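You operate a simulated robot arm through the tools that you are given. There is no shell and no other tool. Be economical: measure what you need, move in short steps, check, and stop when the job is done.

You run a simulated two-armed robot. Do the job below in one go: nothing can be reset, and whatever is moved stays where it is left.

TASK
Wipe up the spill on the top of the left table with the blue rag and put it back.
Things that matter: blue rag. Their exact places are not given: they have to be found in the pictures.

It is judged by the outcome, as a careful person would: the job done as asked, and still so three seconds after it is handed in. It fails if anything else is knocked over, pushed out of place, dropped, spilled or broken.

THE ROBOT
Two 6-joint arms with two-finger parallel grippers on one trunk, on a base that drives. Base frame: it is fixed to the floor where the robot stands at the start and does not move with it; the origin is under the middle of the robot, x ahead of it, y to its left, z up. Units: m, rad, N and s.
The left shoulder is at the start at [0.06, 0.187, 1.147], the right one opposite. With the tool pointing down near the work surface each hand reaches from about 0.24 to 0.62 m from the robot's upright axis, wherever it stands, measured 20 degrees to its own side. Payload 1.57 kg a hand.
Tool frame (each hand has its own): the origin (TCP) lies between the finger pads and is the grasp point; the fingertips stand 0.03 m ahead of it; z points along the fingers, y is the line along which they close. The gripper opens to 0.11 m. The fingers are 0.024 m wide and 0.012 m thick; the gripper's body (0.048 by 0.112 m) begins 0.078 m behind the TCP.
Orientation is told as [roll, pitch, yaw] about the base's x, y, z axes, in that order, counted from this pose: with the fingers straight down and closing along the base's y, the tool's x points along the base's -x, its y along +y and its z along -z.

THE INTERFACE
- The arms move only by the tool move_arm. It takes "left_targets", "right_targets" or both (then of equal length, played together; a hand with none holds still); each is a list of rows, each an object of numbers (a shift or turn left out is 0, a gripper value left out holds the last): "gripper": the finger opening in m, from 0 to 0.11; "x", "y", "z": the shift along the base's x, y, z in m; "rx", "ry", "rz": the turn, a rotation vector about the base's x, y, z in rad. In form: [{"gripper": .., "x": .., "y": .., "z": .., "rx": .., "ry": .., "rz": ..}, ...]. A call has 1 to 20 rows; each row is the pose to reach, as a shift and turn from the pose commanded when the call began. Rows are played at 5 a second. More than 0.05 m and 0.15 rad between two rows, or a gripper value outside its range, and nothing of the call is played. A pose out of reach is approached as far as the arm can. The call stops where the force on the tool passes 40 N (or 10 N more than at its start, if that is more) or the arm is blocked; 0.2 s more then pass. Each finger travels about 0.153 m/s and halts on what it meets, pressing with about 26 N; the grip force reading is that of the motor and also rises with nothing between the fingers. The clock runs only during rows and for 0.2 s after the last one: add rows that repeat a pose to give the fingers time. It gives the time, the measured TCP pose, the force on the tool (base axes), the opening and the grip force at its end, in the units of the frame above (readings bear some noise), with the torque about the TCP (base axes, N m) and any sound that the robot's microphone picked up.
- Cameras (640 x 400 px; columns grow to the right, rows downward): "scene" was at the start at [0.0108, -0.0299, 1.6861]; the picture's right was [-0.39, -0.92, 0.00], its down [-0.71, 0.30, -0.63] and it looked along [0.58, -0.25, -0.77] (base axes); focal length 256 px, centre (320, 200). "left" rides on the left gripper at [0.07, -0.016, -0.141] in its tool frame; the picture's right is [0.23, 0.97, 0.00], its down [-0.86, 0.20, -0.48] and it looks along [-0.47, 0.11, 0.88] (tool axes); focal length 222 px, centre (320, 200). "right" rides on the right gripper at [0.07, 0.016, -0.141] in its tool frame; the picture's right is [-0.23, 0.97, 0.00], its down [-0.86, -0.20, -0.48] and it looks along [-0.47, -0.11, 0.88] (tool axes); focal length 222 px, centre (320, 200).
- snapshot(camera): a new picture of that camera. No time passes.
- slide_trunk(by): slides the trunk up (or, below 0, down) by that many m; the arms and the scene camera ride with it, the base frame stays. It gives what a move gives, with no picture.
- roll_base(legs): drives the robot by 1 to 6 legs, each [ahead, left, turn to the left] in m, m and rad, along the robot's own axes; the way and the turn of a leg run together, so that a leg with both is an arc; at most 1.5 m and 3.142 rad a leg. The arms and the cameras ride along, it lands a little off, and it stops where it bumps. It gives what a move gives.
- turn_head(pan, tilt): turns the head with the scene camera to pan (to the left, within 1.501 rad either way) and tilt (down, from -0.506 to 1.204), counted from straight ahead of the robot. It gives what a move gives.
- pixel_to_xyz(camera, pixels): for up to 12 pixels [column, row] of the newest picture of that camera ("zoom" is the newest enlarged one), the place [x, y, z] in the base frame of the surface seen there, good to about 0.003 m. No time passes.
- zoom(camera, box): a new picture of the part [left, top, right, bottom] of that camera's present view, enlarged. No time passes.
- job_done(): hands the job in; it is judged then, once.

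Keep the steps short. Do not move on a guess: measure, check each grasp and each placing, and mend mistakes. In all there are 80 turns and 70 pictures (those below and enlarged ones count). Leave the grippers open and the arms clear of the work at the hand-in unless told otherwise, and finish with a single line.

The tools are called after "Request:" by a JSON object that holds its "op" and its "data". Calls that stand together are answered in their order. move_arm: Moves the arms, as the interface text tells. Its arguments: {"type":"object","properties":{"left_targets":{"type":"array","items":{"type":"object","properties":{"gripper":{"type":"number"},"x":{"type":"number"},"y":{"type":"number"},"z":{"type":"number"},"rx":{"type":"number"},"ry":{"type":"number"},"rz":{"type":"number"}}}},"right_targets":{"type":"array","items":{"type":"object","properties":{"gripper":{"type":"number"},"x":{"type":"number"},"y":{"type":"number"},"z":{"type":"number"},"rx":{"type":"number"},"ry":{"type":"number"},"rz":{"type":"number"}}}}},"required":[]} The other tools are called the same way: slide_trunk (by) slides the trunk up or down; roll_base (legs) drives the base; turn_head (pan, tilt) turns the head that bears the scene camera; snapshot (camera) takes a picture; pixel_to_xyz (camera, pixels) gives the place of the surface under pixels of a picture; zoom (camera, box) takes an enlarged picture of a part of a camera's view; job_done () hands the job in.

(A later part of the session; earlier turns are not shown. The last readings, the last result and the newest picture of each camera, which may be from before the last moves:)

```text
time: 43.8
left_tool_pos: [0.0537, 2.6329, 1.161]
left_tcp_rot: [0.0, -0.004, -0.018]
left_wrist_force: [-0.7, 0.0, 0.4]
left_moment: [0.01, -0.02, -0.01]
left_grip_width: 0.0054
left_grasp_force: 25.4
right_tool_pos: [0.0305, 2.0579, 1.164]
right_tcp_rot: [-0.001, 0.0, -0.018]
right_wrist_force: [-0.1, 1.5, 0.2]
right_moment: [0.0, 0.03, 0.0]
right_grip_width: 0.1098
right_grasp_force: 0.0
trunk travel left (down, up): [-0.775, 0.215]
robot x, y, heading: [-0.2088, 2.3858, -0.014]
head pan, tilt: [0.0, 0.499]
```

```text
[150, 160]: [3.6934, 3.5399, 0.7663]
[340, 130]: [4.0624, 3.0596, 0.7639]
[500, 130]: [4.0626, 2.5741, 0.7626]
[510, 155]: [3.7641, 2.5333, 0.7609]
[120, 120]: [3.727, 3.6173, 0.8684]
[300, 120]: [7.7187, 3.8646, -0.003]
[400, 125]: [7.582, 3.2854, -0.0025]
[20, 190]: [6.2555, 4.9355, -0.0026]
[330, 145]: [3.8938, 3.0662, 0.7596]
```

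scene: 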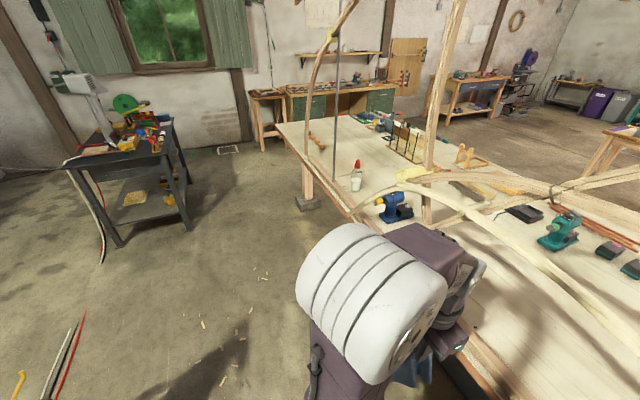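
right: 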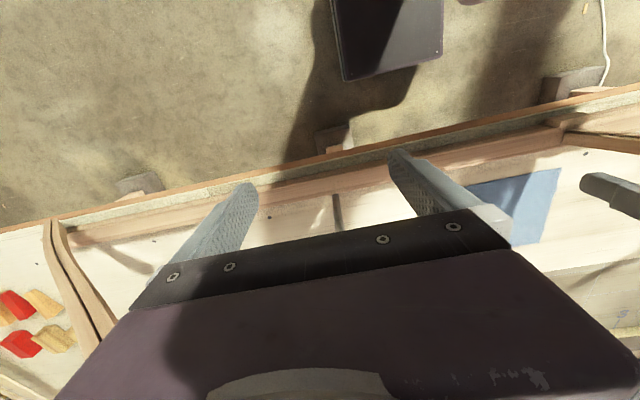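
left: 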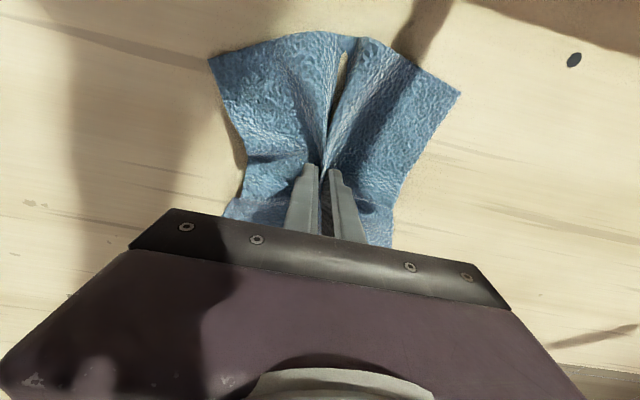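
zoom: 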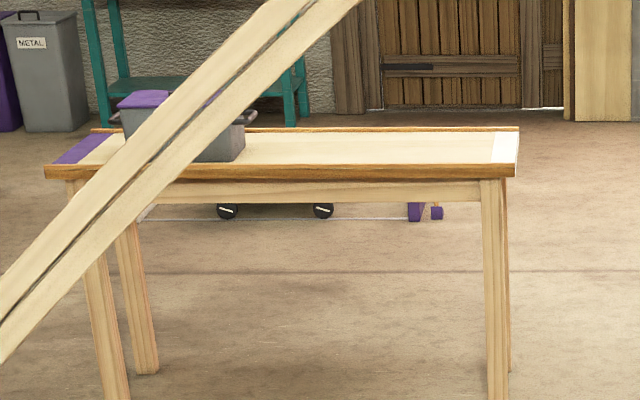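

That table looks dry as far as this low angle shows. I raise the trunk for a steeper view and go 0.9 m further along the long bench.

Request:
{"op": "slide_trunk", "data": {"by": 0.21}}

Request:
{"op": "roll_base", "data": {"legs": [[0, 0.9, 0.015]]}}

Request:
{"op": "turn_head", "data": {"pan": -0.1, "tilt": 0.65}}

Request:
{"op": "snapshot", "data": {"camera": "scene"}}

Request:
{"op": "turn_head", "data": {"pan": 0.9, "tilt": 0.65}}

Request:
{"op": "snapshot", "data": {"camera": "scene"}}

```text
time: 46.1
left_tool_pos: [0.0533, 2.6342, 1.37]
left_tcp_rot: [-0.001, -0.004, -0.017]
left_wrist_force: [-0.3, -0.1, -0.7]
left_moment: [0.01, -0.01, -0.04]
left_grip_width: 0.0051
left_grasp_force: 25.6
right_tool_pos: [0.031, 2.0578, 1.3739]
right_tcp_rot: [0.0, -0.001, -0.017]
right_wrist_force: [-0.1, 0.0, -0.4]
right_moment: [0.0, -0.01, -0.01]
right_grip_width: 0.1098
right_grasp_force: 0.1
trunk travel left (down, up): [-0.985, 0.005]
robot x, y, heading: [-0.2088, 2.3877, -0.016]
head pan, tilt: [0.0, 0.499]
```

```text
time: 50.8
left_tool_pos: [0.0456, 3.5458, 1.3697]
left_tcp_rot: [0.001, -0.006, 0.02]
left_wrist_force: [0.4, 0.2, -0.9]
left_moment: [0.02, 0.02, -0.01]
left_grip_width: 0.0054
left_grasp_force: 25.7
right_tool_pos: [0.0416, 2.9695, 1.3736]
right_tcp_rot: [0.002, 0.0, 0.021]
right_wrist_force: [-0.2, 0.8, -0.6]
right_moment: [-0.01, 0.02, -0.01]
right_grip_width: 0.1098
right_grasp_force: 0.0
trunk travel left (down, up): [-0.985, 0.005]
robot x, y, heading: [-0.2114, 3.2893, 0.016]
head pan, tilt: [0.0, 0.499]
```

```text
time: 51.5
left_tool_pos: [0.0454, 3.5462, 1.3702]
left_tcp_rot: [0.001, -0.005, 0.019]
left_wrist_force: [-0.3, -0.4, 0.0]
left_moment: [0.01, 0.0, 0.02]
left_grip_width: 0.0054
left_grasp_force: 25.2
right_tool_pos: [0.0426, 2.9705, 1.3741]
right_tcp_rot: [-0.001, 0.001, 0.02]
right_wrist_force: [-0.3, 0.6, -0.2]
right_moment: [0.04, -0.02, -0.02]
right_grip_width: 0.11
right_grasp_force: 0.1
trunk travel left (down, up): [-0.985, 0.005]
robot x, y, heading: [-0.2105, 3.2922, 0.015]
head pan, tilt: [-0.099, 0.649]
```

```text
38 pictures are left
```

scene: 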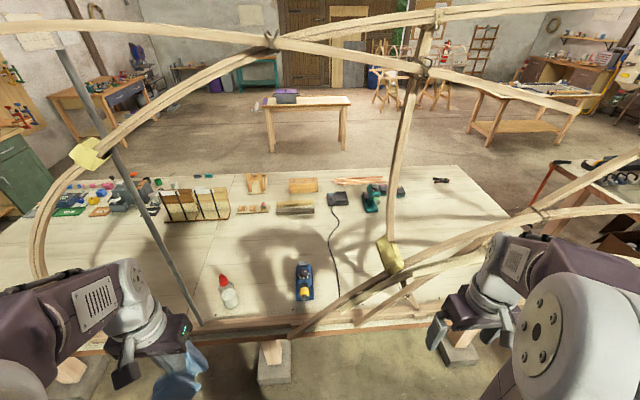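

```text
time: 52.8
left_tool_pos: [0.0454, 3.5472, 1.3695]
left_tcp_rot: [0.0, -0.005, 0.02]
left_wrist_force: [-0.3, 0.4, -0.4]
left_moment: [0.0, 0.0, 0.0]
left_grip_width: 0.0054
left_grasp_force: 26.0
right_tool_pos: [0.0425, 2.972, 1.3728]
right_tcp_rot: [0.0, 0.0, 0.018]
right_wrist_force: [0.5, -0.5, 0.3]
right_moment: [-0.01, 0.02, -0.02]
right_grip_width: 0.11
right_grasp_force: 0.0
trunk travel left (down, up): [-0.985, 0.005]
robot x, y, heading: [-0.2113, 3.2908, 0.016]
head pan, tilt: [0.901, 0.649]
```

```text
37 pictures are left
```

scene: 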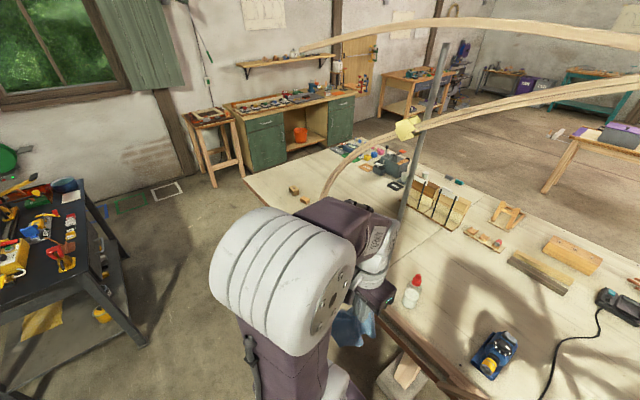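

The long bench shows no spill from above either. I enlarge the small table again from this higher viewpoint, together with the table at its right.

Request:
{"op": "turn_head", "data": {"pan": -0.2, "tilt": 0.4}}

Request:
{"op": "zoom", "data": {"camera": "scene", "box": [210, 130, 350, 220]}}

Request:
{"op": "zoom", "data": {"camera": "scene", "box": [400, 100, 640, 250]}}

```text
time: 54.1
left_tool_pos: [0.0459, 3.5477, 1.37]
left_tcp_rot: [-0.001, -0.004, 0.021]
left_wrist_force: [-0.1, 0.0, -0.3]
left_moment: [0.01, -0.04, 0.01]
left_grip_width: 0.0053
left_grasp_force: 24.9
right_tool_pos: [0.0419, 2.9718, 1.3743]
right_tcp_rot: [0.0, -0.001, 0.02]
right_wrist_force: [-0.2, 0.1, -1.3]
right_moment: [0.0, -0.02, 0.0]
right_grip_width: 0.1102
right_grasp_force: 0.2
trunk travel left (down, up): [-0.985, 0.005]
robot x, y, heading: [-0.2116, 3.2871, 0.022]
head pan, tilt: [-0.201, 0.4]
```

```text
4.44 times, centred on (280, 175) of scene
```

zoom: 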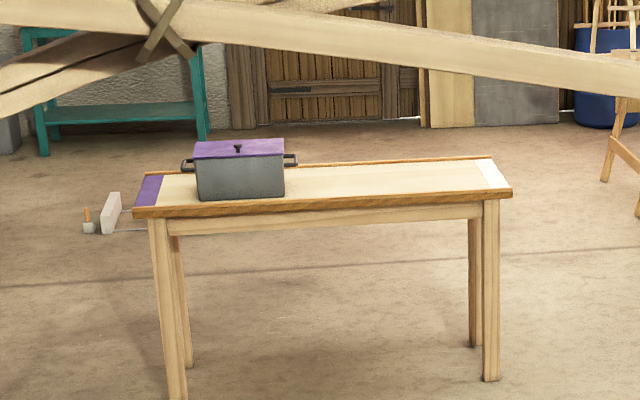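

```text
2.67 times, centred on (520, 175) of scene
```

zoom: 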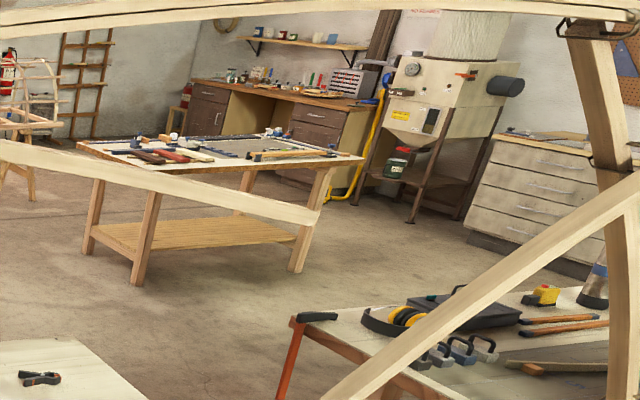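

None there either. I enlarge this bench in parts to look for a faint wet patch.

Request:
{"op": "turn_head", "data": {"pan": -0.1, "tilt": 0.75}}

Request:
{"op": "zoom", "data": {"camera": "scene", "box": [320, 130, 540, 310]}}

Request:
{"op": "zoom", "data": {"camera": "scene", "box": [120, 130, 340, 310]}}

```text
time: 55.0
left_tool_pos: [0.0451, 3.5471, 1.3696]
left_tcp_rot: [0.001, -0.004, 0.02]
left_wrist_force: [0.6, 0.8, -0.1]
left_moment: [0.01, 0.0, 0.0]
left_grip_width: 0.0052
left_grasp_force: 26.2
right_tool_pos: [0.043, 2.9712, 1.3735]
right_tcp_rot: [0.0, -0.001, 0.02]
right_wrist_force: [-0.2, -0.1, 0.7]
right_moment: [-0.02, 0.04, -0.01]
right_grip_width: 0.1099
right_grasp_force: 0.0
trunk travel left (down, up): [-0.985, 0.005]
robot x, y, heading: [-0.2125, 3.29, 0.017]
head pan, tilt: [-0.099, 0.75]
```

```text
2.22 times, centred on (430, 220) of scene
```

zoom: 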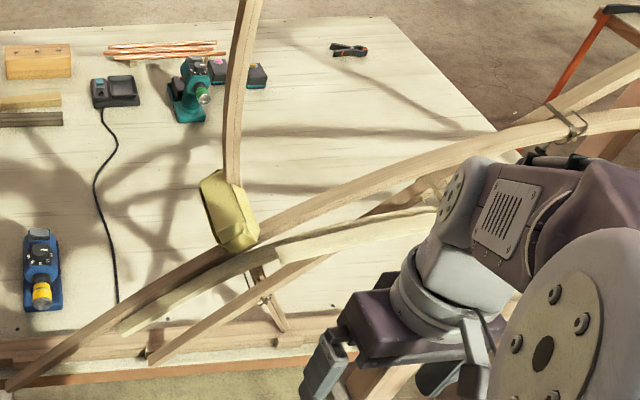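

```text
2.22 times, centred on (230, 220) of scene
```

zoom: 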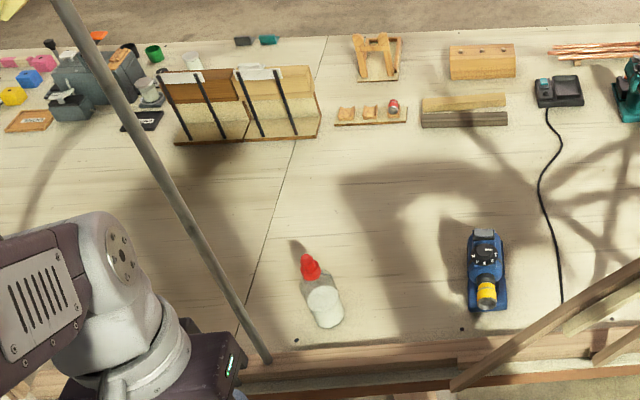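

This bench is dry. I enlarge the tables by the left wall: green-cabinet bench, little side table, cart and blue-drawer table.

Request:
{"op": "turn_head", "data": {"pan": 0.9, "tilt": 0.5}}

Request:
{"op": "zoom", "data": {"camera": "scene", "box": [170, 80, 490, 260]}}

Request:
{"op": "turn_head", "data": {"pan": 1.5, "tilt": 0.6}}

Request:
{"op": "snapshot", "data": {"camera": "scene"}}

```text
time: 56.2
left_tool_pos: [0.045, 3.5468, 1.37]
left_tcp_rot: [-0.001, -0.006, 0.019]
left_wrist_force: [-0.5, 0.9, -0.7]
left_moment: [0.04, -0.02, 0.01]
left_grip_width: 0.0054
left_grasp_force: 26.0
right_tool_pos: [0.0428, 2.9725, 1.3729]
right_tcp_rot: [0.001, -0.001, 0.02]
right_wrist_force: [0.4, -0.5, 1.1]
right_moment: [-0.01, -0.04, 0.0]
right_grip_width: 0.11
right_grasp_force: 0.0
trunk travel left (down, up): [-0.985, 0.005]
robot x, y, heading: [-0.213, 3.2895, 0.014]
head pan, tilt: [0.901, 0.499]
```

```text
2.00 times, centred on (330, 170) of scene
```

zoom: 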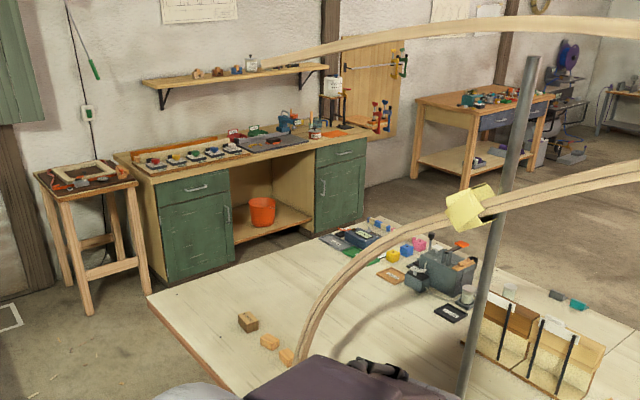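

```text
time: 57.2
left_tool_pos: [0.045, 3.5468, 1.3684]
left_tcp_rot: [0.002, -0.005, 0.019]
left_wrist_force: [-0.4, 0.3, 0.2]
left_moment: [0.0, -0.02, 0.0]
left_grip_width: 0.0054
left_grasp_force: 25.8
right_tool_pos: [0.0431, 2.972, 1.374]
right_tcp_rot: [0.0, 0.0, 0.021]
right_wrist_force: [0.2, -0.3, 0.3]
right_moment: [0.01, -0.01, 0.02]
right_grip_width: 0.1098
right_grasp_force: 0.0
trunk travel left (down, up): [-0.985, 0.005]
robot x, y, heading: [-0.2137, 3.2904, 0.018]
head pan, tilt: [1.499, 0.6]
```

```text
31 pictures are left
```

scene: 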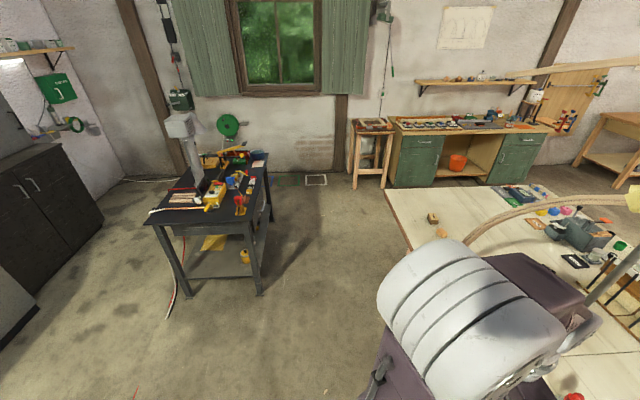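

No spill there. I haven't seen what lies behind the start place. I back away 0.3 m, turn left, and look toward the back of the room.

Request:
{"op": "roll_base", "data": {"legs": [[-0.3, 0, 0], [0, 0, 1.57]]}}

Request:
{"op": "turn_head", "data": {"pan": 1.3, "tilt": 0.45}}

Request:
{"op": "snapshot", "data": {"camera": "scene"}}

```text
time: 63.0
left_tool_pos: [-0.7607, 3.5469, 1.3707]
left_tcp_rot: [0.001, -0.006, 1.555]
left_wrist_force: [-0.3, 1.2, 0.1]
left_moment: [0.0, -0.02, -0.06]
left_grip_width: 0.0025
left_grasp_force: 24.0
right_tool_pos: [-0.1846, 3.5266, 1.373]
right_tcp_rot: [-0.001, 0.001, 1.556]
right_wrist_force: [0.0, -1.4, -0.4]
right_moment: [0.0, -0.01, 0.02]
right_grip_width: 0.11
right_grasp_force: 0.1
trunk travel left (down, up): [-0.985, 0.005]
robot x, y, heading: [-0.5124, 3.2819, 1.554]
head pan, tilt: [1.499, 0.6]
```

```text
time: 63.8
left_tool_pos: [-0.76, 3.5488, 1.3701]
left_tcp_rot: [0.001, -0.005, 1.555]
left_wrist_force: [-0.5, -0.3, -0.2]
left_moment: [-0.02, 0.02, -0.01]
left_grip_width: 0.0025
left_grasp_force: 24.0
right_tool_pos: [-0.184, 3.5267, 1.3734]
right_tcp_rot: [-0.001, -0.001, 1.555]
right_wrist_force: [0.0, -0.7, 0.1]
right_moment: [-0.01, 0.02, -0.04]
right_grip_width: 0.1101
right_grasp_force: 0.1
trunk travel left (down, up): [-0.985, 0.005]
robot x, y, heading: [-0.512, 3.2861, 1.555]
head pan, tilt: [1.3, 0.45]
```

```text
30 pictures are left
```

scene: 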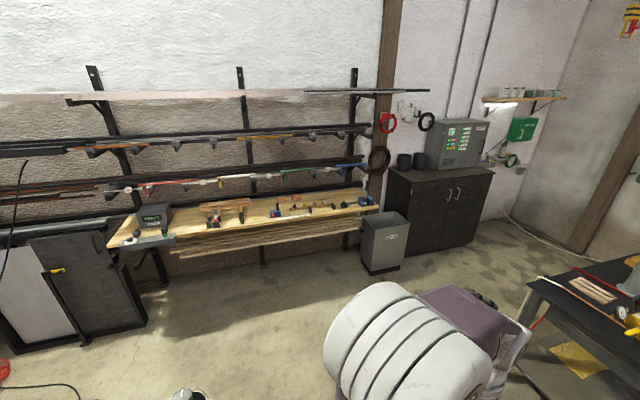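

The grip opening fell to 2.5 mm, so the rag may be slipping. I check it with the left camera.

Request:
{"op": "snapshot", "data": {"camera": "left"}}

```text
29 pictures are left
```

left: 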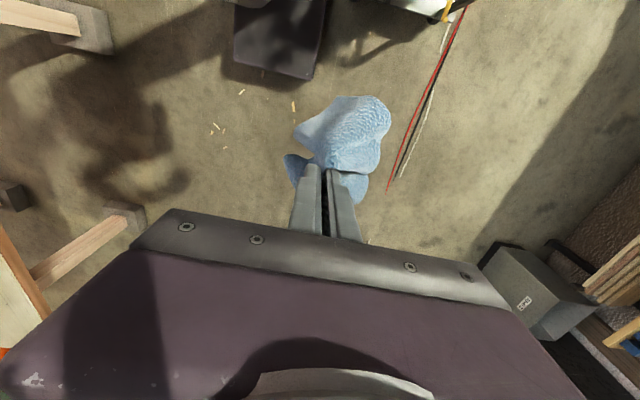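

The rag is still held. With the arms turned away from the bench, I look over its top again for the parts the arms or their shadows hid.

Request:
{"op": "turn_head", "data": {"pan": -1.0, "tilt": 0.55}}

Request:
{"op": "snapshot", "data": {"camera": "scene"}}

```text
time: 65.9
left_tool_pos: [-0.7604, 3.5475, 1.3701]
left_tcp_rot: [-0.002, -0.007, 1.554]
left_wrist_force: [0.3, 1.1, 0.6]
left_moment: [-0.02, 0.01, -0.04]
left_grip_width: 0.0022
left_grasp_force: 23.7
right_tool_pos: [-0.1855, 3.5261, 1.3743]
right_tcp_rot: [-0.002, 0.0, 1.555]
right_wrist_force: [-0.5, -0.5, -0.2]
right_moment: [0.0, -0.03, 0.02]
right_grip_width: 0.1103
right_grasp_force: 0.0
trunk travel left (down, up): [-0.985, 0.005]
robot x, y, heading: [-0.5105, 3.2828, 1.553]
head pan, tilt: [-1.0, 0.55]
```

```text
28 pictures are left
```

scene: 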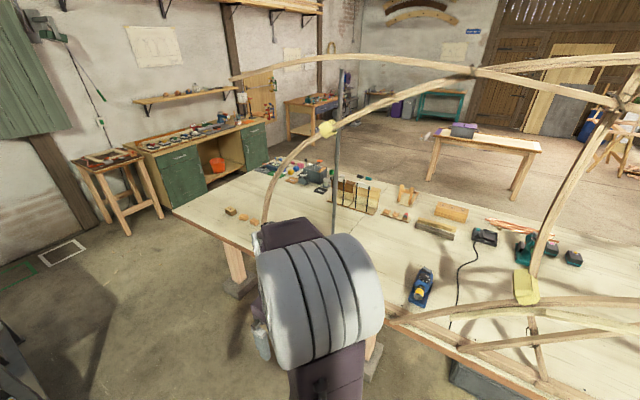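

Nothing new. I enlarge the pot table strongly from here, and the tool table beyond.

Request:
{"op": "zoom", "data": {"camera": "scene", "box": [425, 115, 545, 165]}}

Request:
{"op": "turn_head", "data": {"pan": -1.5, "tilt": 0.6}}

Request:
{"op": "snapshot", "data": {"camera": "scene"}}

```text
5.33 times, centred on (485, 140) of scene
```

zoom: 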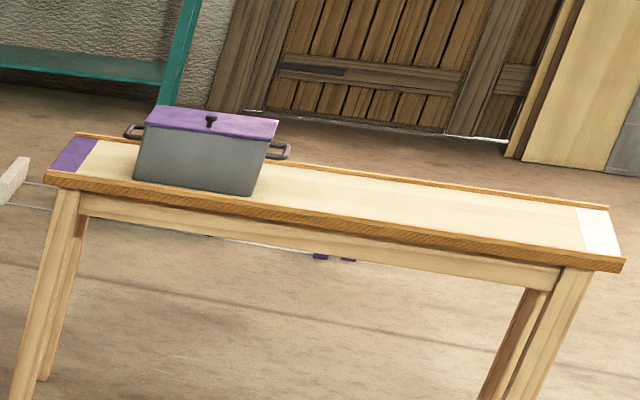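

```text
time: 66.8
left_tool_pos: [-0.7593, 3.5477, 1.3707]
left_tcp_rot: [0.0, -0.005, 1.556]
left_wrist_force: [-0.1, -0.4, 1.0]
left_moment: [-0.02, 0.02, -0.04]
left_grip_width: 0.0027
left_grasp_force: 23.8
right_tool_pos: [-0.1846, 3.5266, 1.3741]
right_tcp_rot: [-0.001, 0.001, 1.555]
right_wrist_force: [0.5, -0.3, 1.2]
right_moment: [0.01, 0.01, -0.03]
right_grip_width: 0.1101
right_grasp_force: 0.1
trunk travel left (down, up): [-0.985, 0.005]
robot x, y, heading: [-0.5075, 3.2814, 1.549]
head pan, tilt: [-1.499, 0.6]
```

```text
26 pictures are left
```

scene: 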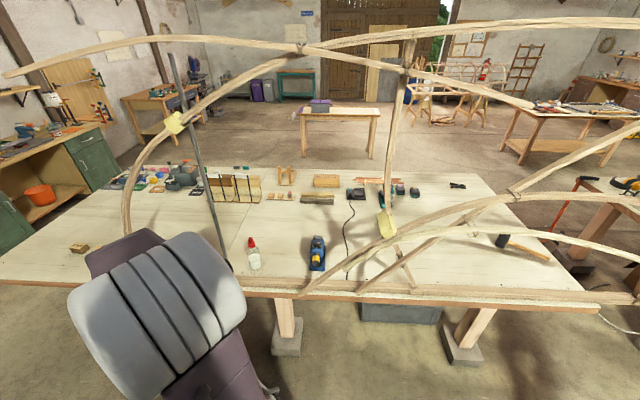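

The long bench is clean. I enlarge the other table tops in view: the tool table, the blue-drawer table and the teal table. Then the steel cart.

Request:
{"op": "zoom", "data": {"camera": "scene", "box": [490, 90, 640, 170]}}

Request:
{"op": "turn_head", "data": {"pan": -1.1, "tilt": 0.3}}

Request:
{"op": "zoom", "data": {"camera": "scene", "box": [230, 130, 470, 230]}}

Request:
{"op": "turn_head", "data": {"pan": 0.2, "tilt": 0.5}}

Request:
{"op": "snapshot", "data": {"camera": "scene"}}

```text
4.27 times, centred on (565, 130) of scene
```

zoom: 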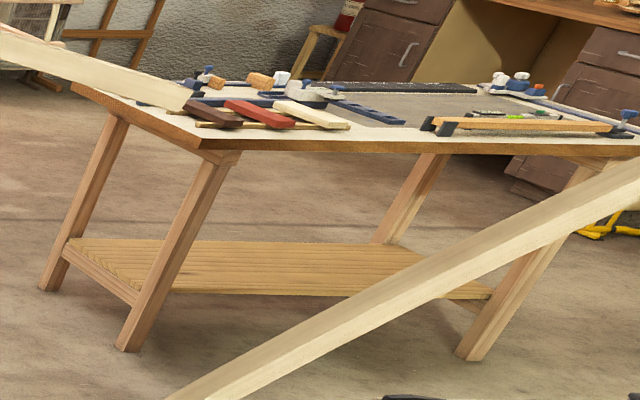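

```text
time: 67.7
left_tool_pos: [-0.7605, 3.5488, 1.3698]
left_tcp_rot: [0.001, -0.006, 1.555]
left_wrist_force: [-0.1, -0.6, 0.1]
left_moment: [0.02, 0.02, -0.02]
left_grip_width: 0.0024
left_grasp_force: 24.2
right_tool_pos: [-0.1841, 3.5261, 1.3734]
right_tcp_rot: [0.0, 0.0, 1.555]
right_wrist_force: [-1.0, -0.6, -0.1]
right_moment: [0.01, 0.02, -0.02]
right_grip_width: 0.11
right_grasp_force: 0.1
trunk travel left (down, up): [-0.985, 0.005]
robot x, y, heading: [-0.512, 3.2836, 1.557]
head pan, tilt: [-1.1, 0.3]
```

```text
2.67 times, centred on (350, 180) of scene
```

zoom: 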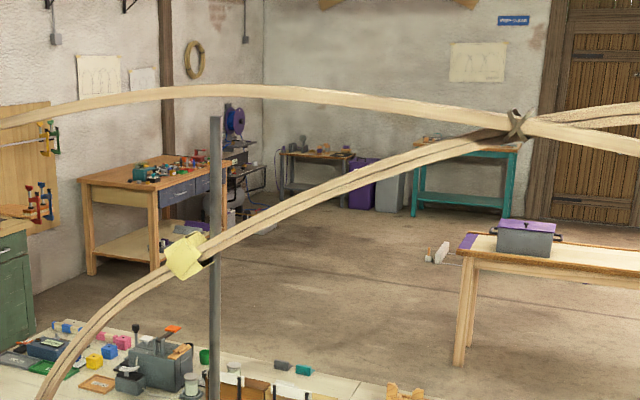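

```text
time: 69.2
left_tool_pos: [-0.76, 3.547, 1.3706]
left_tcp_rot: [-0.002, -0.004, 1.556]
left_wrist_force: [-0.4, 0.8, 0.1]
left_moment: [-0.02, 0.01, -0.02]
left_grip_width: 0.0025
left_grasp_force: 23.7
right_tool_pos: [-0.1848, 3.5262, 1.3737]
right_tcp_rot: [-0.001, 0.0, 1.554]
right_wrist_force: [-0.6, -0.1, -0.5]
right_moment: [-0.02, 0.01, -0.01]
right_grip_width: 0.11
right_grasp_force: 0.0
trunk travel left (down, up): [-0.985, 0.005]
robot x, y, heading: [-0.5154, 3.2843, 1.557]
head pan, tilt: [0.201, 0.499]
```

```text
23 pictures are left
```

scene: 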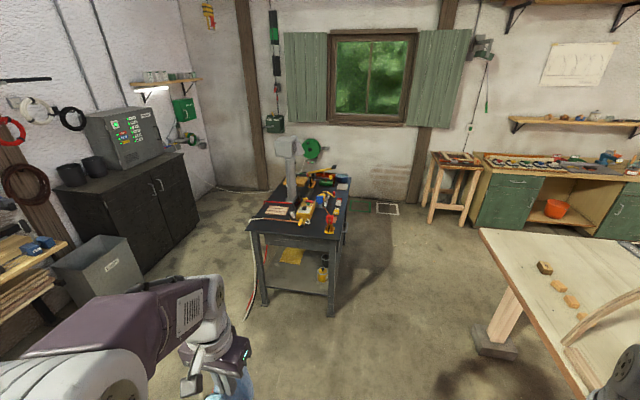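

There's no spill anywhere else on this side. Here, without my arms' shadows, I make two sharp enlargements of the long bench.

Request:
{"op": "turn_head", "data": {"pan": -1.5, "tilt": 0.6}}

Request:
{"op": "zoom", "data": {"camera": "scene", "box": [380, 165, 600, 303]}}

Request:
{"op": "zoom", "data": {"camera": "scene", "box": [170, 165, 390, 303]}}

```text
time: 70.9
left_tool_pos: [-0.7601, 3.548, 1.3708]
left_tcp_rot: [0.0, -0.004, 1.554]
left_wrist_force: [0.5, -0.3, -0.2]
left_moment: [-0.01, 0.03, 0.0]
left_grip_width: 0.0024
left_grasp_force: 23.7
right_tool_pos: [-0.1859, 3.5264, 1.3733]
right_tcp_rot: [0.001, 0.001, 1.556]
right_wrist_force: [-0.6, 0.0, -0.3]
right_moment: [-0.01, -0.02, 0.0]
right_grip_width: 0.1102
right_grasp_force: 0.0
trunk travel left (down, up): [-0.985, 0.005]
robot x, y, heading: [-0.5103, 3.2806, 1.553]
head pan, tilt: [-1.499, 0.6]
```

```text
2.90 times, centred on (490, 234) of scene
```

zoom: 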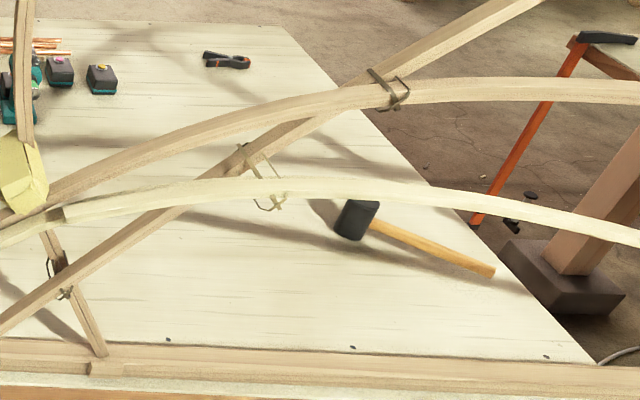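

```text
2.90 times, centred on (280, 234) of scene
```

zoom: 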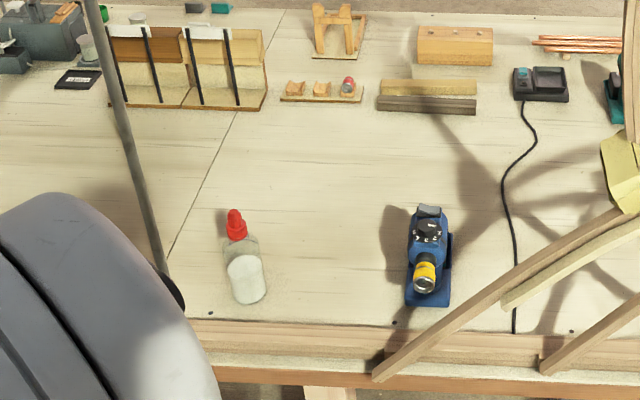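

Clean again. The only big top I haven't examined thoroughly is the left half of the start bench. I lower the trunk and drive back the way I came, to y≈0.7.

Request:
{"op": "slide_trunk", "data": {"by": -0.21}}

Request:
{"op": "roll_base", "data": {"legs": [[0, 0, -1.555], [0.27, 0, 0], [0, -1.5, 0], [0, -1.1, 0]]}}

Request:
{"op": "turn_head", "data": {"pan": 0.0, "tilt": 0.7}}

Request:
{"op": "snapshot", "data": {"camera": "scene"}}

```text
time: 73.2
left_tool_pos: [-0.76, 3.548, 1.1598]
left_tcp_rot: [-0.001, -0.006, 1.556]
left_wrist_force: [1.0, -0.2, -0.6]
left_moment: [0.02, -0.01, 0.0]
left_grip_width: 0.0023
left_grasp_force: 23.9
right_tool_pos: [-0.1855, 3.5259, 1.1642]
right_tcp_rot: [0.0, -0.001, 1.555]
right_wrist_force: [0.1, -0.2, 1.0]
right_moment: [0.01, 0.0, -0.01]
right_grip_width: 0.1101
right_grasp_force: 0.0
trunk travel left (down, up): [-0.775, 0.215]
robot x, y, heading: [-0.5116, 3.2831, 1.552]
head pan, tilt: [-1.499, 0.6]
```

```text
time: 90.9
left_tool_pos: [0.0032, 0.987, 1.1597]
left_tcp_rot: [-0.003, -0.004, -0.013]
left_wrist_force: [-0.5, 0.6, 0.7]
left_moment: [0.01, 0.01, 0.03]
left_grip_width: 0.0021
left_grasp_force: 23.7
right_tool_pos: [-0.0175, 0.4118, 1.1641]
right_tcp_rot: [0.0, 0.0, -0.016]
right_wrist_force: [0.5, -0.2, -0.2]
right_moment: [0.04, -0.01, 0.01]
right_grip_width: 0.1101
right_grasp_force: 0.1
trunk travel left (down, up): [-0.775, 0.215]
robot x, y, heading: [-0.264, 0.7355, -0.018]
head pan, tilt: [-1.499, 0.6]
```

```text
time: 92.5
left_tool_pos: [0.0032, 0.9868, 1.1598]
left_tcp_rot: [0.001, -0.005, -0.012]
left_wrist_force: [-0.5, -0.4, -0.6]
left_moment: [-0.01, 0.03, -0.01]
left_grip_width: 0.0025
left_grasp_force: 23.7
right_tool_pos: [-0.0188, 0.4117, 1.1633]
right_tcp_rot: [0.0, 0.0, -0.014]
right_wrist_force: [0.6, 0.1, -0.8]
right_moment: [-0.01, 0.06, -0.03]
right_grip_width: 0.1102
right_grasp_force: 0.1
trunk travel left (down, up): [-0.775, 0.215]
robot x, y, heading: [-0.2613, 0.7387, -0.013]
head pan, tilt: [0.0, 0.7]
```

```text
20 pictures are left
```

scene: 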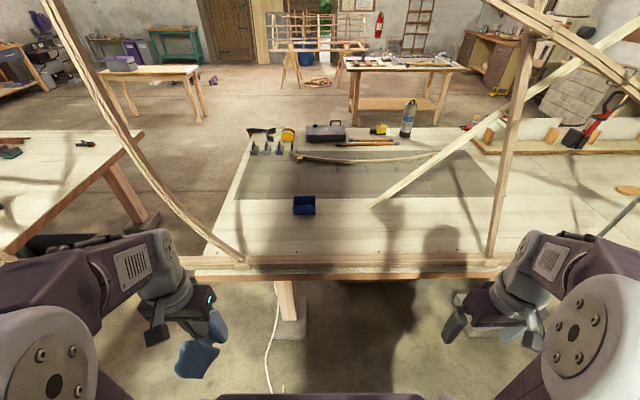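

I enlarge this half of the bench, [200,120,540,280].

Request:
{"op": "zoom", "data": {"camera": "scene", "box": [220, 120, 480, 275]}}

Request:
{"op": "turn_head", "data": {"pan": -0.7, "tilt": 0.7}}

Request:
{"op": "zoom", "data": {"camera": "scene", "box": [100, 60, 500, 310]}}

```text
2.46 times, centred on (350, 198) of scene
```

zoom: 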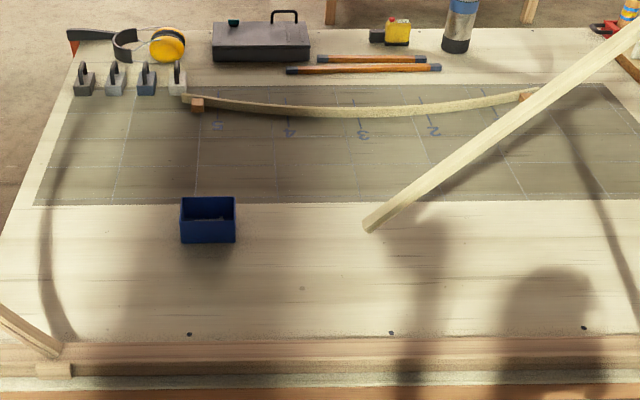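

```text
time: 93.6
left_tool_pos: [0.0036, 0.9879, 1.1592]
left_tcp_rot: [0.001, -0.004, -0.015]
left_wrist_force: [-0.1, -0.7, -0.7]
left_moment: [-0.02, -0.02, 0.03]
left_grip_width: 0.0026
left_grasp_force: 23.8
right_tool_pos: [-0.018, 0.4111, 1.1644]
right_tcp_rot: [0.0, -0.001, -0.013]
right_wrist_force: [-0.2, 0.3, -0.5]
right_moment: [-0.02, -0.02, -0.01]
right_grip_width: 0.1099
right_grasp_force: 0.1
trunk travel left (down, up): [-0.775, 0.215]
robot x, y, heading: [-0.2598, 0.7362, -0.013]
head pan, tilt: [-0.7, 0.7]
```

```text
1.60 times, centred on (300, 185) of scene
```

zoom: 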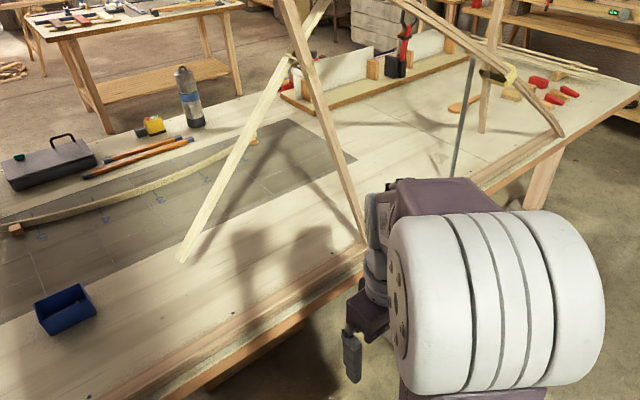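

Both long benches are dry. I check the right-wall tables and the pot table from this side.

Request:
{"op": "turn_head", "data": {"pan": 0.5, "tilt": 0.3}}

Request:
{"op": "zoom", "data": {"camera": "scene", "box": [240, 130, 400, 230]}}

Request:
{"op": "turn_head", "data": {"pan": -0.8, "tilt": 0.3}}

Request:
{"op": "zoom", "data": {"camera": "scene", "box": [260, 120, 500, 260]}}

```text
time: 95.0
left_tool_pos: [0.0035, 0.9878, 1.1606]
left_tcp_rot: [-0.001, -0.004, -0.014]
left_wrist_force: [0.5, -0.7, 0.2]
left_moment: [0.02, 0.01, 0.04]
left_grip_width: 0.0025
left_grasp_force: 23.7
right_tool_pos: [-0.0176, 0.4113, 1.1639]
right_tcp_rot: [-0.001, -0.001, -0.014]
right_wrist_force: [1.2, -0.9, 0.3]
right_moment: [-0.01, -0.02, -0.01]
right_grip_width: 0.1099
right_grasp_force: 0.2
trunk travel left (down, up): [-0.775, 0.215]
robot x, y, heading: [-0.2608, 0.7397, -0.016]
head pan, tilt: [0.499, 0.3]
```

```text
4.00 times, centred on (320, 180) of scene
```

zoom: 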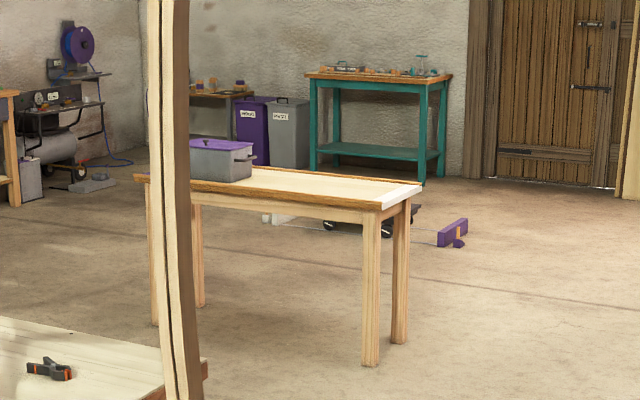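

```text
time: 96.4
left_tool_pos: [0.0028, 0.9863, 1.1605]
left_tcp_rot: [0.001, -0.006, -0.014]
left_wrist_force: [0.8, -0.8, 0.1]
left_moment: [-0.01, -0.01, 0.03]
left_grip_width: 0.0024
left_grasp_force: 24.0
right_tool_pos: [-0.0173, 0.4105, 1.1641]
right_tcp_rot: [0.001, -0.001, -0.014]
right_wrist_force: [-0.3, -0.7, 0.3]
right_moment: [0.0, -0.02, 0.02]
right_grip_width: 0.1098
right_grasp_force: 0.0
trunk travel left (down, up): [-0.775, 0.215]
robot x, y, heading: [-0.2655, 0.7381, -0.015]
head pan, tilt: [-0.799, 0.3]
```

```text
2.67 times, centred on (380, 190) of scene
```

zoom: 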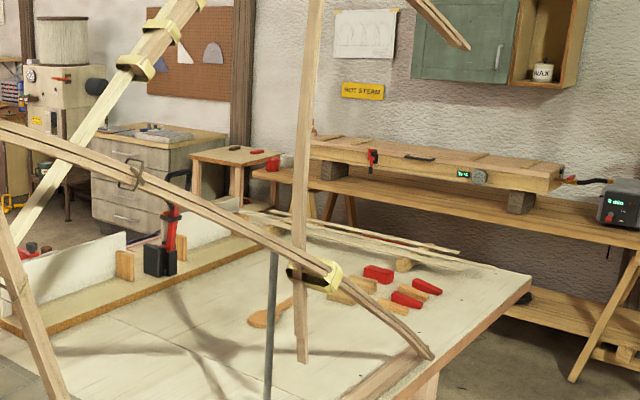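

One thing doesn't fit. In the last views of the left bench there was a soft dark patch near (0.57, 3.96), behind the thin rod and mostly hidden by my elbow. My shadow falls the other way. I drive there to look straight at it.

Request:
{"op": "roll_base", "data": {"legs": [[0, 0, 0.015], [0, 1.5, 0], [0, 1.5, 0], [0, 0.25, 0]]}}

Request:
{"op": "turn_head", "data": {"pan": 0.0, "tilt": 0.75}}

Request:
{"op": "snapshot", "data": {"camera": "scene"}}

```text
time: 112.5
left_tool_pos: [0.1845, 4.185, 1.1592]
left_tcp_rot: [0.001, -0.006, -0.099]
left_wrist_force: [-0.3, -0.7, 0.3]
left_moment: [0.05, 0.02, 0.02]
left_grip_width: 0.0024
left_grasp_force: 23.3
right_tool_pos: [0.1138, 3.6125, 1.1636]
right_tcp_rot: [0.0, 0.001, -0.1]
right_wrist_force: [-0.2, -0.1, 0.3]
right_moment: [0.0, 0.02, -0.02]
right_grip_width: 0.1099
right_grasp_force: 0.1
trunk travel left (down, up): [-0.775, 0.215]
robot x, y, heading: [-0.0998, 3.9615, -0.102]
head pan, tilt: [-0.799, 0.3]
```

```text
time: 113.7
left_tool_pos: [0.1861, 4.1855, 1.1605]
left_tcp_rot: [0.0, -0.005, -0.102]
left_wrist_force: [0.7, 0.2, -1.1]
left_moment: [-0.02, 0.0, 0.05]
left_grip_width: 0.0025
left_grasp_force: 24.0
right_tool_pos: [0.1138, 3.615, 1.164]
right_tcp_rot: [0.002, -0.001, -0.102]
right_wrist_force: [0.2, -0.1, 0.3]
right_moment: [-0.02, -0.01, 0.01]
right_grip_width: 0.1098
right_grasp_force: 0.0
trunk travel left (down, up): [-0.775, 0.215]
robot x, y, heading: [-0.0973, 3.9564, -0.098]
head pan, tilt: [0.0, 0.75]
```

```text
15 pictures are left
```

scene: 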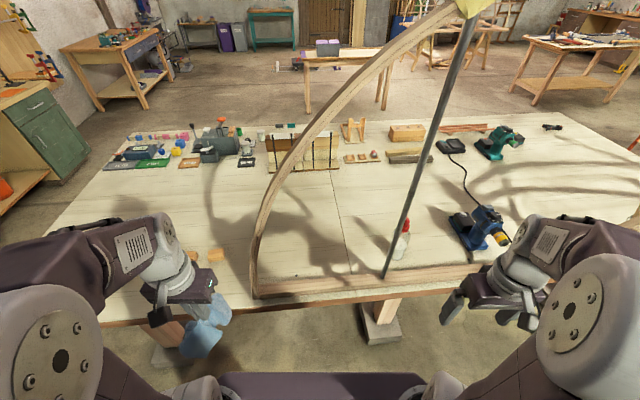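

I enlarge the bench area in front, around (300,230).

Request:
{"op": "zoom", "data": {"camera": "scene", "box": [150, 150, 410, 300]}}

Request:
{"op": "pixel_to_xyz", "data": {"camera": "zoom", "pixels": [[330, 200], [250, 200], [150, 60], [400, 170], [270, 340], [560, 310], [470, 200], [210, 150], [90, 250], [160, 250]]}}

```text
2.46 times, centred on (280, 225) of scene
```

zoom: 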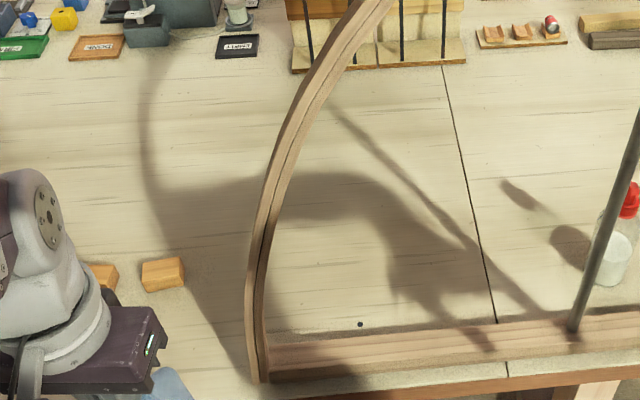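

```text
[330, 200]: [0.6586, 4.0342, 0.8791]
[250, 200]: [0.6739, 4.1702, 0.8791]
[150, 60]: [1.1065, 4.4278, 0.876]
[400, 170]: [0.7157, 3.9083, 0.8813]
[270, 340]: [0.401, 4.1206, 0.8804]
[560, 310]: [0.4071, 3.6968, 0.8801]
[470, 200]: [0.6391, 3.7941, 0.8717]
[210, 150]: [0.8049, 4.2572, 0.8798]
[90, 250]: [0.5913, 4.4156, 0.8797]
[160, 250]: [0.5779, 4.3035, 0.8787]
```

These are only shadows of the hoop and the arm. What remains is the far part of this bench behind the jigs, and the pot table up close. I measure the passage round the bench's left end.

Request:
{"op": "pixel_to_xyz", "data": {"camera": "scene", "pixels": [[50, 205], [90, 170], [100, 125], [150, 105], [130, 60], [105, 145], [45, 235], [310, 55], [385, 105], [40, 190]]}}

Request:
{"op": "turn_head", "data": {"pan": 0.9, "tilt": 0.6}}

Request:
{"op": "snapshot", "data": {"camera": "scene"}}

Request:
{"op": "pixel_to_xyz", "data": {"camera": "scene", "pixels": [[220, 215], [300, 190], [150, 230], [370, 170], [450, 120], [300, 260], [350, 210], [430, 160]]}}

```text
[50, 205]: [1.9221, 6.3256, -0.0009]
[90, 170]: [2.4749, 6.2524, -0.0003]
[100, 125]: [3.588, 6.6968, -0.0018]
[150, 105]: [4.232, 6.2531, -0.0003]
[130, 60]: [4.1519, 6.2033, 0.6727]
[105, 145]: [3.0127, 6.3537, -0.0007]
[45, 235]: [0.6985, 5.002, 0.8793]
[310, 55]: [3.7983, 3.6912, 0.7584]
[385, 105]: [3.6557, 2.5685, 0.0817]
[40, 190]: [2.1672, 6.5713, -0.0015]
```

```text
time: 114.9
left_tool_pos: [0.1858, 4.1847, 1.1589]
left_tcp_rot: [-0.001, -0.006, -0.102]
left_wrist_force: [-0.1, 0.0, 0.3]
left_moment: [0.01, 0.01, 0.01]
left_grip_width: 0.0025
left_grasp_force: 24.3
right_tool_pos: [0.1146, 3.6145, 1.163]
right_tcp_rot: [-0.001, 0.002, -0.101]
right_wrist_force: [-0.4, -0.3, 0.5]
right_moment: [0.0, -0.01, -0.01]
right_grip_width: 0.1102
right_grasp_force: 0.0
trunk travel left (down, up): [-0.775, 0.215]
robot x, y, heading: [-0.0962, 3.9584, -0.102]
head pan, tilt: [0.901, 0.6]
```

```text
13 pictures are left
```

scene: 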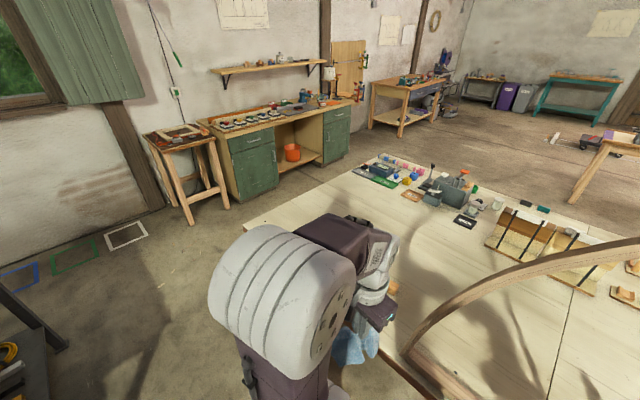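

```text
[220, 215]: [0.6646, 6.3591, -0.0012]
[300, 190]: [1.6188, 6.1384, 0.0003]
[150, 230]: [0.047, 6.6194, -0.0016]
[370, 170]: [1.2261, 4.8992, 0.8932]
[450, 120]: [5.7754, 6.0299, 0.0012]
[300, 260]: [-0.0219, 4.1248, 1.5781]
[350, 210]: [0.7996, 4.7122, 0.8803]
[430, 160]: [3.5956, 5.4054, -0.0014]
```

The passage is 1.3 m wide (y 5.0 to 6.3). I straighten, back off a little, and go left to y≈5.65.

Request:
{"op": "roll_base", "data": {"legs": [[-0.18, 0, 0.1], [0, 1.45, 0], [0, 0.25, 0]]}}

```text
time: 124.5
left_tool_pos: [-0.0434, 5.901, 1.1599]
left_tcp_rot: [0.001, -0.006, 0.018]
left_wrist_force: [0.5, -0.3, 0.1]
left_moment: [0.0, 0.0, -0.02]
left_grip_width: 0.0024
left_grasp_force: 23.7
right_tool_pos: [-0.0443, 5.3239, 1.1625]
right_tcp_rot: [0.0, 0.0, 0.018]
right_wrist_force: [0.9, -0.3, -1.0]
right_moment: [0.03, 0.0, 0.0]
right_grip_width: 0.11
right_grasp_force: 0.0
trunk travel left (down, up): [-0.775, 0.215]
robot x, y, heading: [-0.2976, 5.6458, 0.017]
head pan, tilt: [0.901, 0.6]
```

The robot is at (-0.30, 5.65) with the heading nearly straight. I drive ahead 2.4 m through the passage, look over the bench from its far side and measure.

Request:
{"op": "roll_base", "data": {"legs": [[1.2, 0, -0.03], [1.2, 0, 0]]}}

Request:
{"op": "turn_head", "data": {"pan": -1.3, "tilt": 0.45}}

Request:
{"op": "snapshot", "data": {"camera": "scene"}}

```text
time: 136.2
left_tool_pos: [2.3541, 5.85, 1.1592]
left_tcp_rot: [-0.001, -0.004, -0.041]
left_wrist_force: [0.2, -0.1, -0.1]
left_moment: [0.01, -0.03, 0.01]
left_grip_width: 0.0024
left_grasp_force: 23.9
right_tool_pos: [2.3167, 5.2755, 1.1639]
right_tcp_rot: [0.0, 0.0, -0.043]
right_wrist_force: [0.1, -0.3, -0.3]
right_moment: [-0.01, 0.03, 0.02]
right_grip_width: 0.1099
right_grasp_force: 0.1
trunk travel left (down, up): [-0.775, 0.215]
robot x, y, heading: [2.0824, 5.6105, -0.046]
head pan, tilt: [0.901, 0.6]
```

```text
time: 138.2
left_tool_pos: [2.3554, 5.8505, 1.1602]
left_tcp_rot: [0.0, -0.005, -0.042]
left_wrist_force: [0.0, 0.0, 0.0]
left_moment: [-0.02, 0.03, 0.02]
left_grip_width: 0.0027
left_grasp_force: 24.4
right_tool_pos: [2.3175, 5.275, 1.1635]
right_tcp_rot: [-0.001, 0.002, -0.042]
right_wrist_force: [-0.5, 0.2, 0.5]
right_moment: [-0.01, 0.0, -0.02]
right_grip_width: 0.1102
right_grasp_force: 0.1
trunk travel left (down, up): [-0.775, 0.215]
robot x, y, heading: [2.0807, 5.6068, -0.042]
head pan, tilt: [-1.3, 0.45]
```

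```text
12 pictures are left
```

scene: 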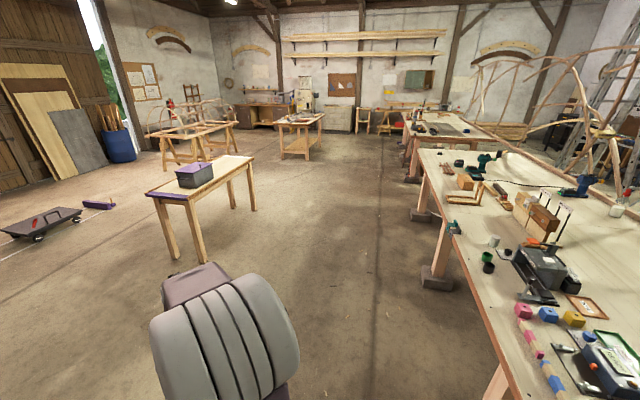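

A good overview. I enlarge the bench's far part and the pot table.

Request:
{"op": "zoom", "data": {"camera": "scene", "box": [420, 130, 640, 290]}}

Request:
{"op": "zoom", "data": {"camera": "scene", "box": [130, 140, 270, 220]}}

```text
2.50 times, centred on (530, 210) of scene
```

zoom: 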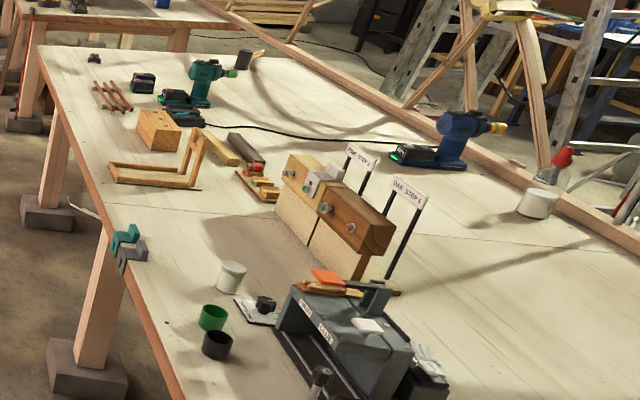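

```text
4.57 times, centred on (200, 180) of scene
```

zoom: 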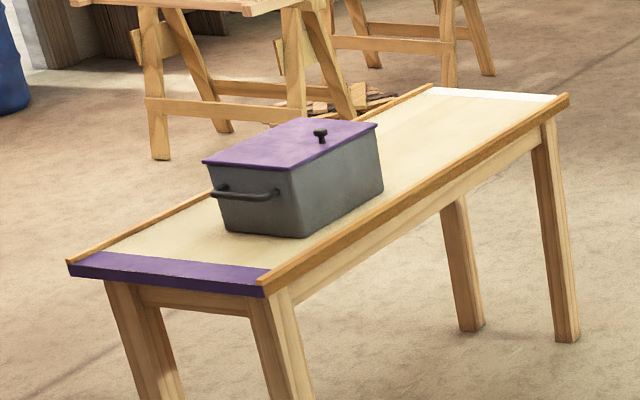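

Neither shows a spill. From here the blue-drawer table and green-cabinet bench are near, so I look at their tops.

Request:
{"op": "turn_head", "data": {"pan": 0.5, "tilt": 0.45}}

Request:
{"op": "snapshot", "data": {"camera": "scene"}}

```text
time: 140.0
left_tool_pos: [2.3534, 5.849, 1.1597]
left_tcp_rot: [0.0, -0.005, -0.041]
left_wrist_force: [-1.1, 0.0, 0.0]
left_moment: [0.0, 0.02, 0.0]
left_grip_width: 0.0027
left_grasp_force: 24.1
right_tool_pos: [2.316, 5.2752, 1.1628]
right_tcp_rot: [-0.001, -0.001, -0.043]
right_wrist_force: [1.0, -0.2, 0.7]
right_moment: [0.02, -0.01, 0.01]
right_grip_width: 0.11
right_grasp_force: 0.1
trunk travel left (down, up): [-0.775, 0.215]
robot x, y, heading: [2.0824, 5.6093, -0.043]
head pan, tilt: [0.499, 0.45]
```

```text
9 pictures are left
```

scene: 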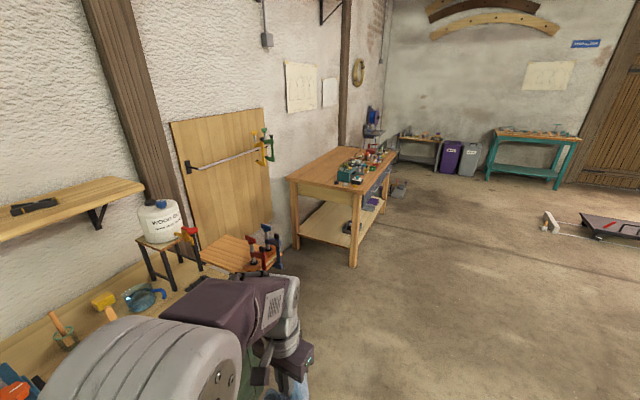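

No spill there. One more hint: in the overview the bench showed an unusually bright, curved-edged patch near (520,165), about (0.7, 2.7). That could be the gloss of a wet film, so I enlarge it.

Request:
{"op": "turn_head", "data": {"pan": -1.3, "tilt": 0.45}}

Request:
{"op": "zoom", "data": {"camera": "scene", "box": [460, 140, 580, 200]}}

Request:
{"op": "pixel_to_xyz", "data": {"camera": "zoom", "pixels": [[250, 80], [320, 100], [400, 130], [200, 60], [300, 140], [350, 180], [450, 160], [150, 80]]}}

```text
time: 141.8
left_tool_pos: [2.3547, 5.8496, 1.1602]
left_tcp_rot: [-0.001, -0.006, -0.042]
left_wrist_force: [0.5, 0.0, -0.6]
left_moment: [0.05, 0.0, 0.0]
left_grip_width: 0.0024
left_grasp_force: 24.3
right_tool_pos: [2.3165, 5.2747, 1.1628]
right_tcp_rot: [0.0, 0.002, -0.044]
right_wrist_force: [0.2, 0.9, 0.4]
right_moment: [0.02, 0.02, -0.02]
right_grip_width: 0.1101
right_grasp_force: 0.1
trunk travel left (down, up): [-0.775, 0.215]
robot x, y, heading: [2.0846, 5.6078, -0.043]
head pan, tilt: [-1.3, 0.45]
```

```text
5.33 times, centred on (520, 170) of scene
```

zoom: 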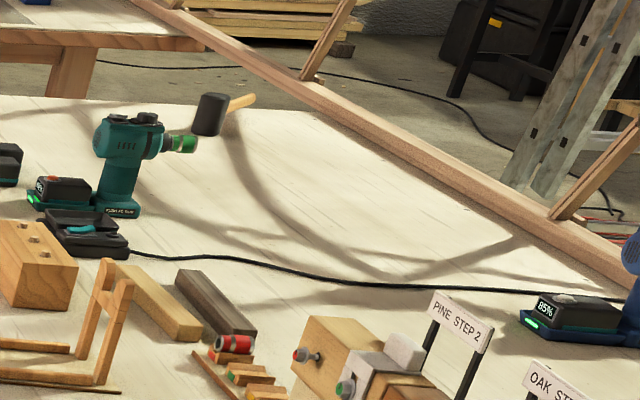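

```text
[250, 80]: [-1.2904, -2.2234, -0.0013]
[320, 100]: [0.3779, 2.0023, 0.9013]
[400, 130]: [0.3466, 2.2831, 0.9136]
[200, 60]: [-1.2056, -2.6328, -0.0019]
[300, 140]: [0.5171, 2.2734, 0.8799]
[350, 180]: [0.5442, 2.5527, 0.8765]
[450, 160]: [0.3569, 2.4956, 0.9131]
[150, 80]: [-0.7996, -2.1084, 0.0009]
```

That was sunlight between hoop shadows; the wood is dry. For completeness I take one enlarged look at the tool table from this side.

Request:
{"op": "zoom", "data": {"camera": "scene", "box": [260, 95, 500, 165]}}

```text
2.67 times, centred on (380, 130) of scene
```

zoom: 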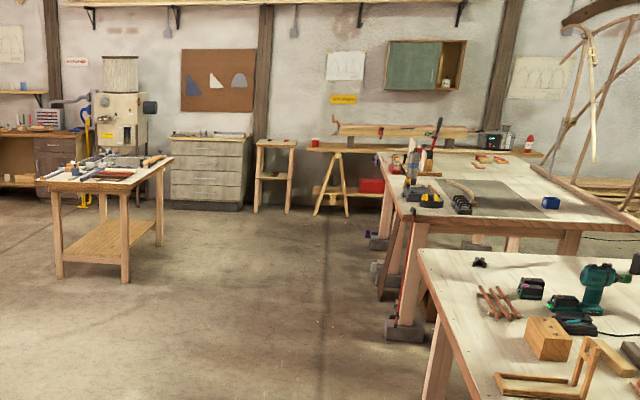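

No table top shows a spill. The careful thing now is to put the rag back and say so plainly. I drive back through the passage in reverse.

Request:
{"op": "roll_base", "data": {"legs": [[0, 0, 0.045], [-1.2, 0, 0], [-1.17, 0, 0]]}}

```text
time: 154.2
left_tool_pos: [-0.1021, 5.8276, 1.16]
left_tcp_rot: [-0.001, -0.004, 0.053]
left_wrist_force: [0.5, -0.2, 0.5]
left_moment: [-0.01, 0.02, 0.02]
left_grip_width: 0.0024
left_grasp_force: 23.4
right_tool_pos: [-0.0843, 5.2521, 1.1641]
right_tcp_rot: [0.0, 0.001, 0.053]
right_wrist_force: [0.4, 0.0, 0.5]
right_moment: [-0.06, -0.01, 0.0]
right_grip_width: 0.1101
right_grasp_force: 0.1
trunk travel left (down, up): [-0.775, 0.215]
robot x, y, heading: [-0.3524, 5.5622, 0.055]
head pan, tilt: [-1.3, 0.45]
```

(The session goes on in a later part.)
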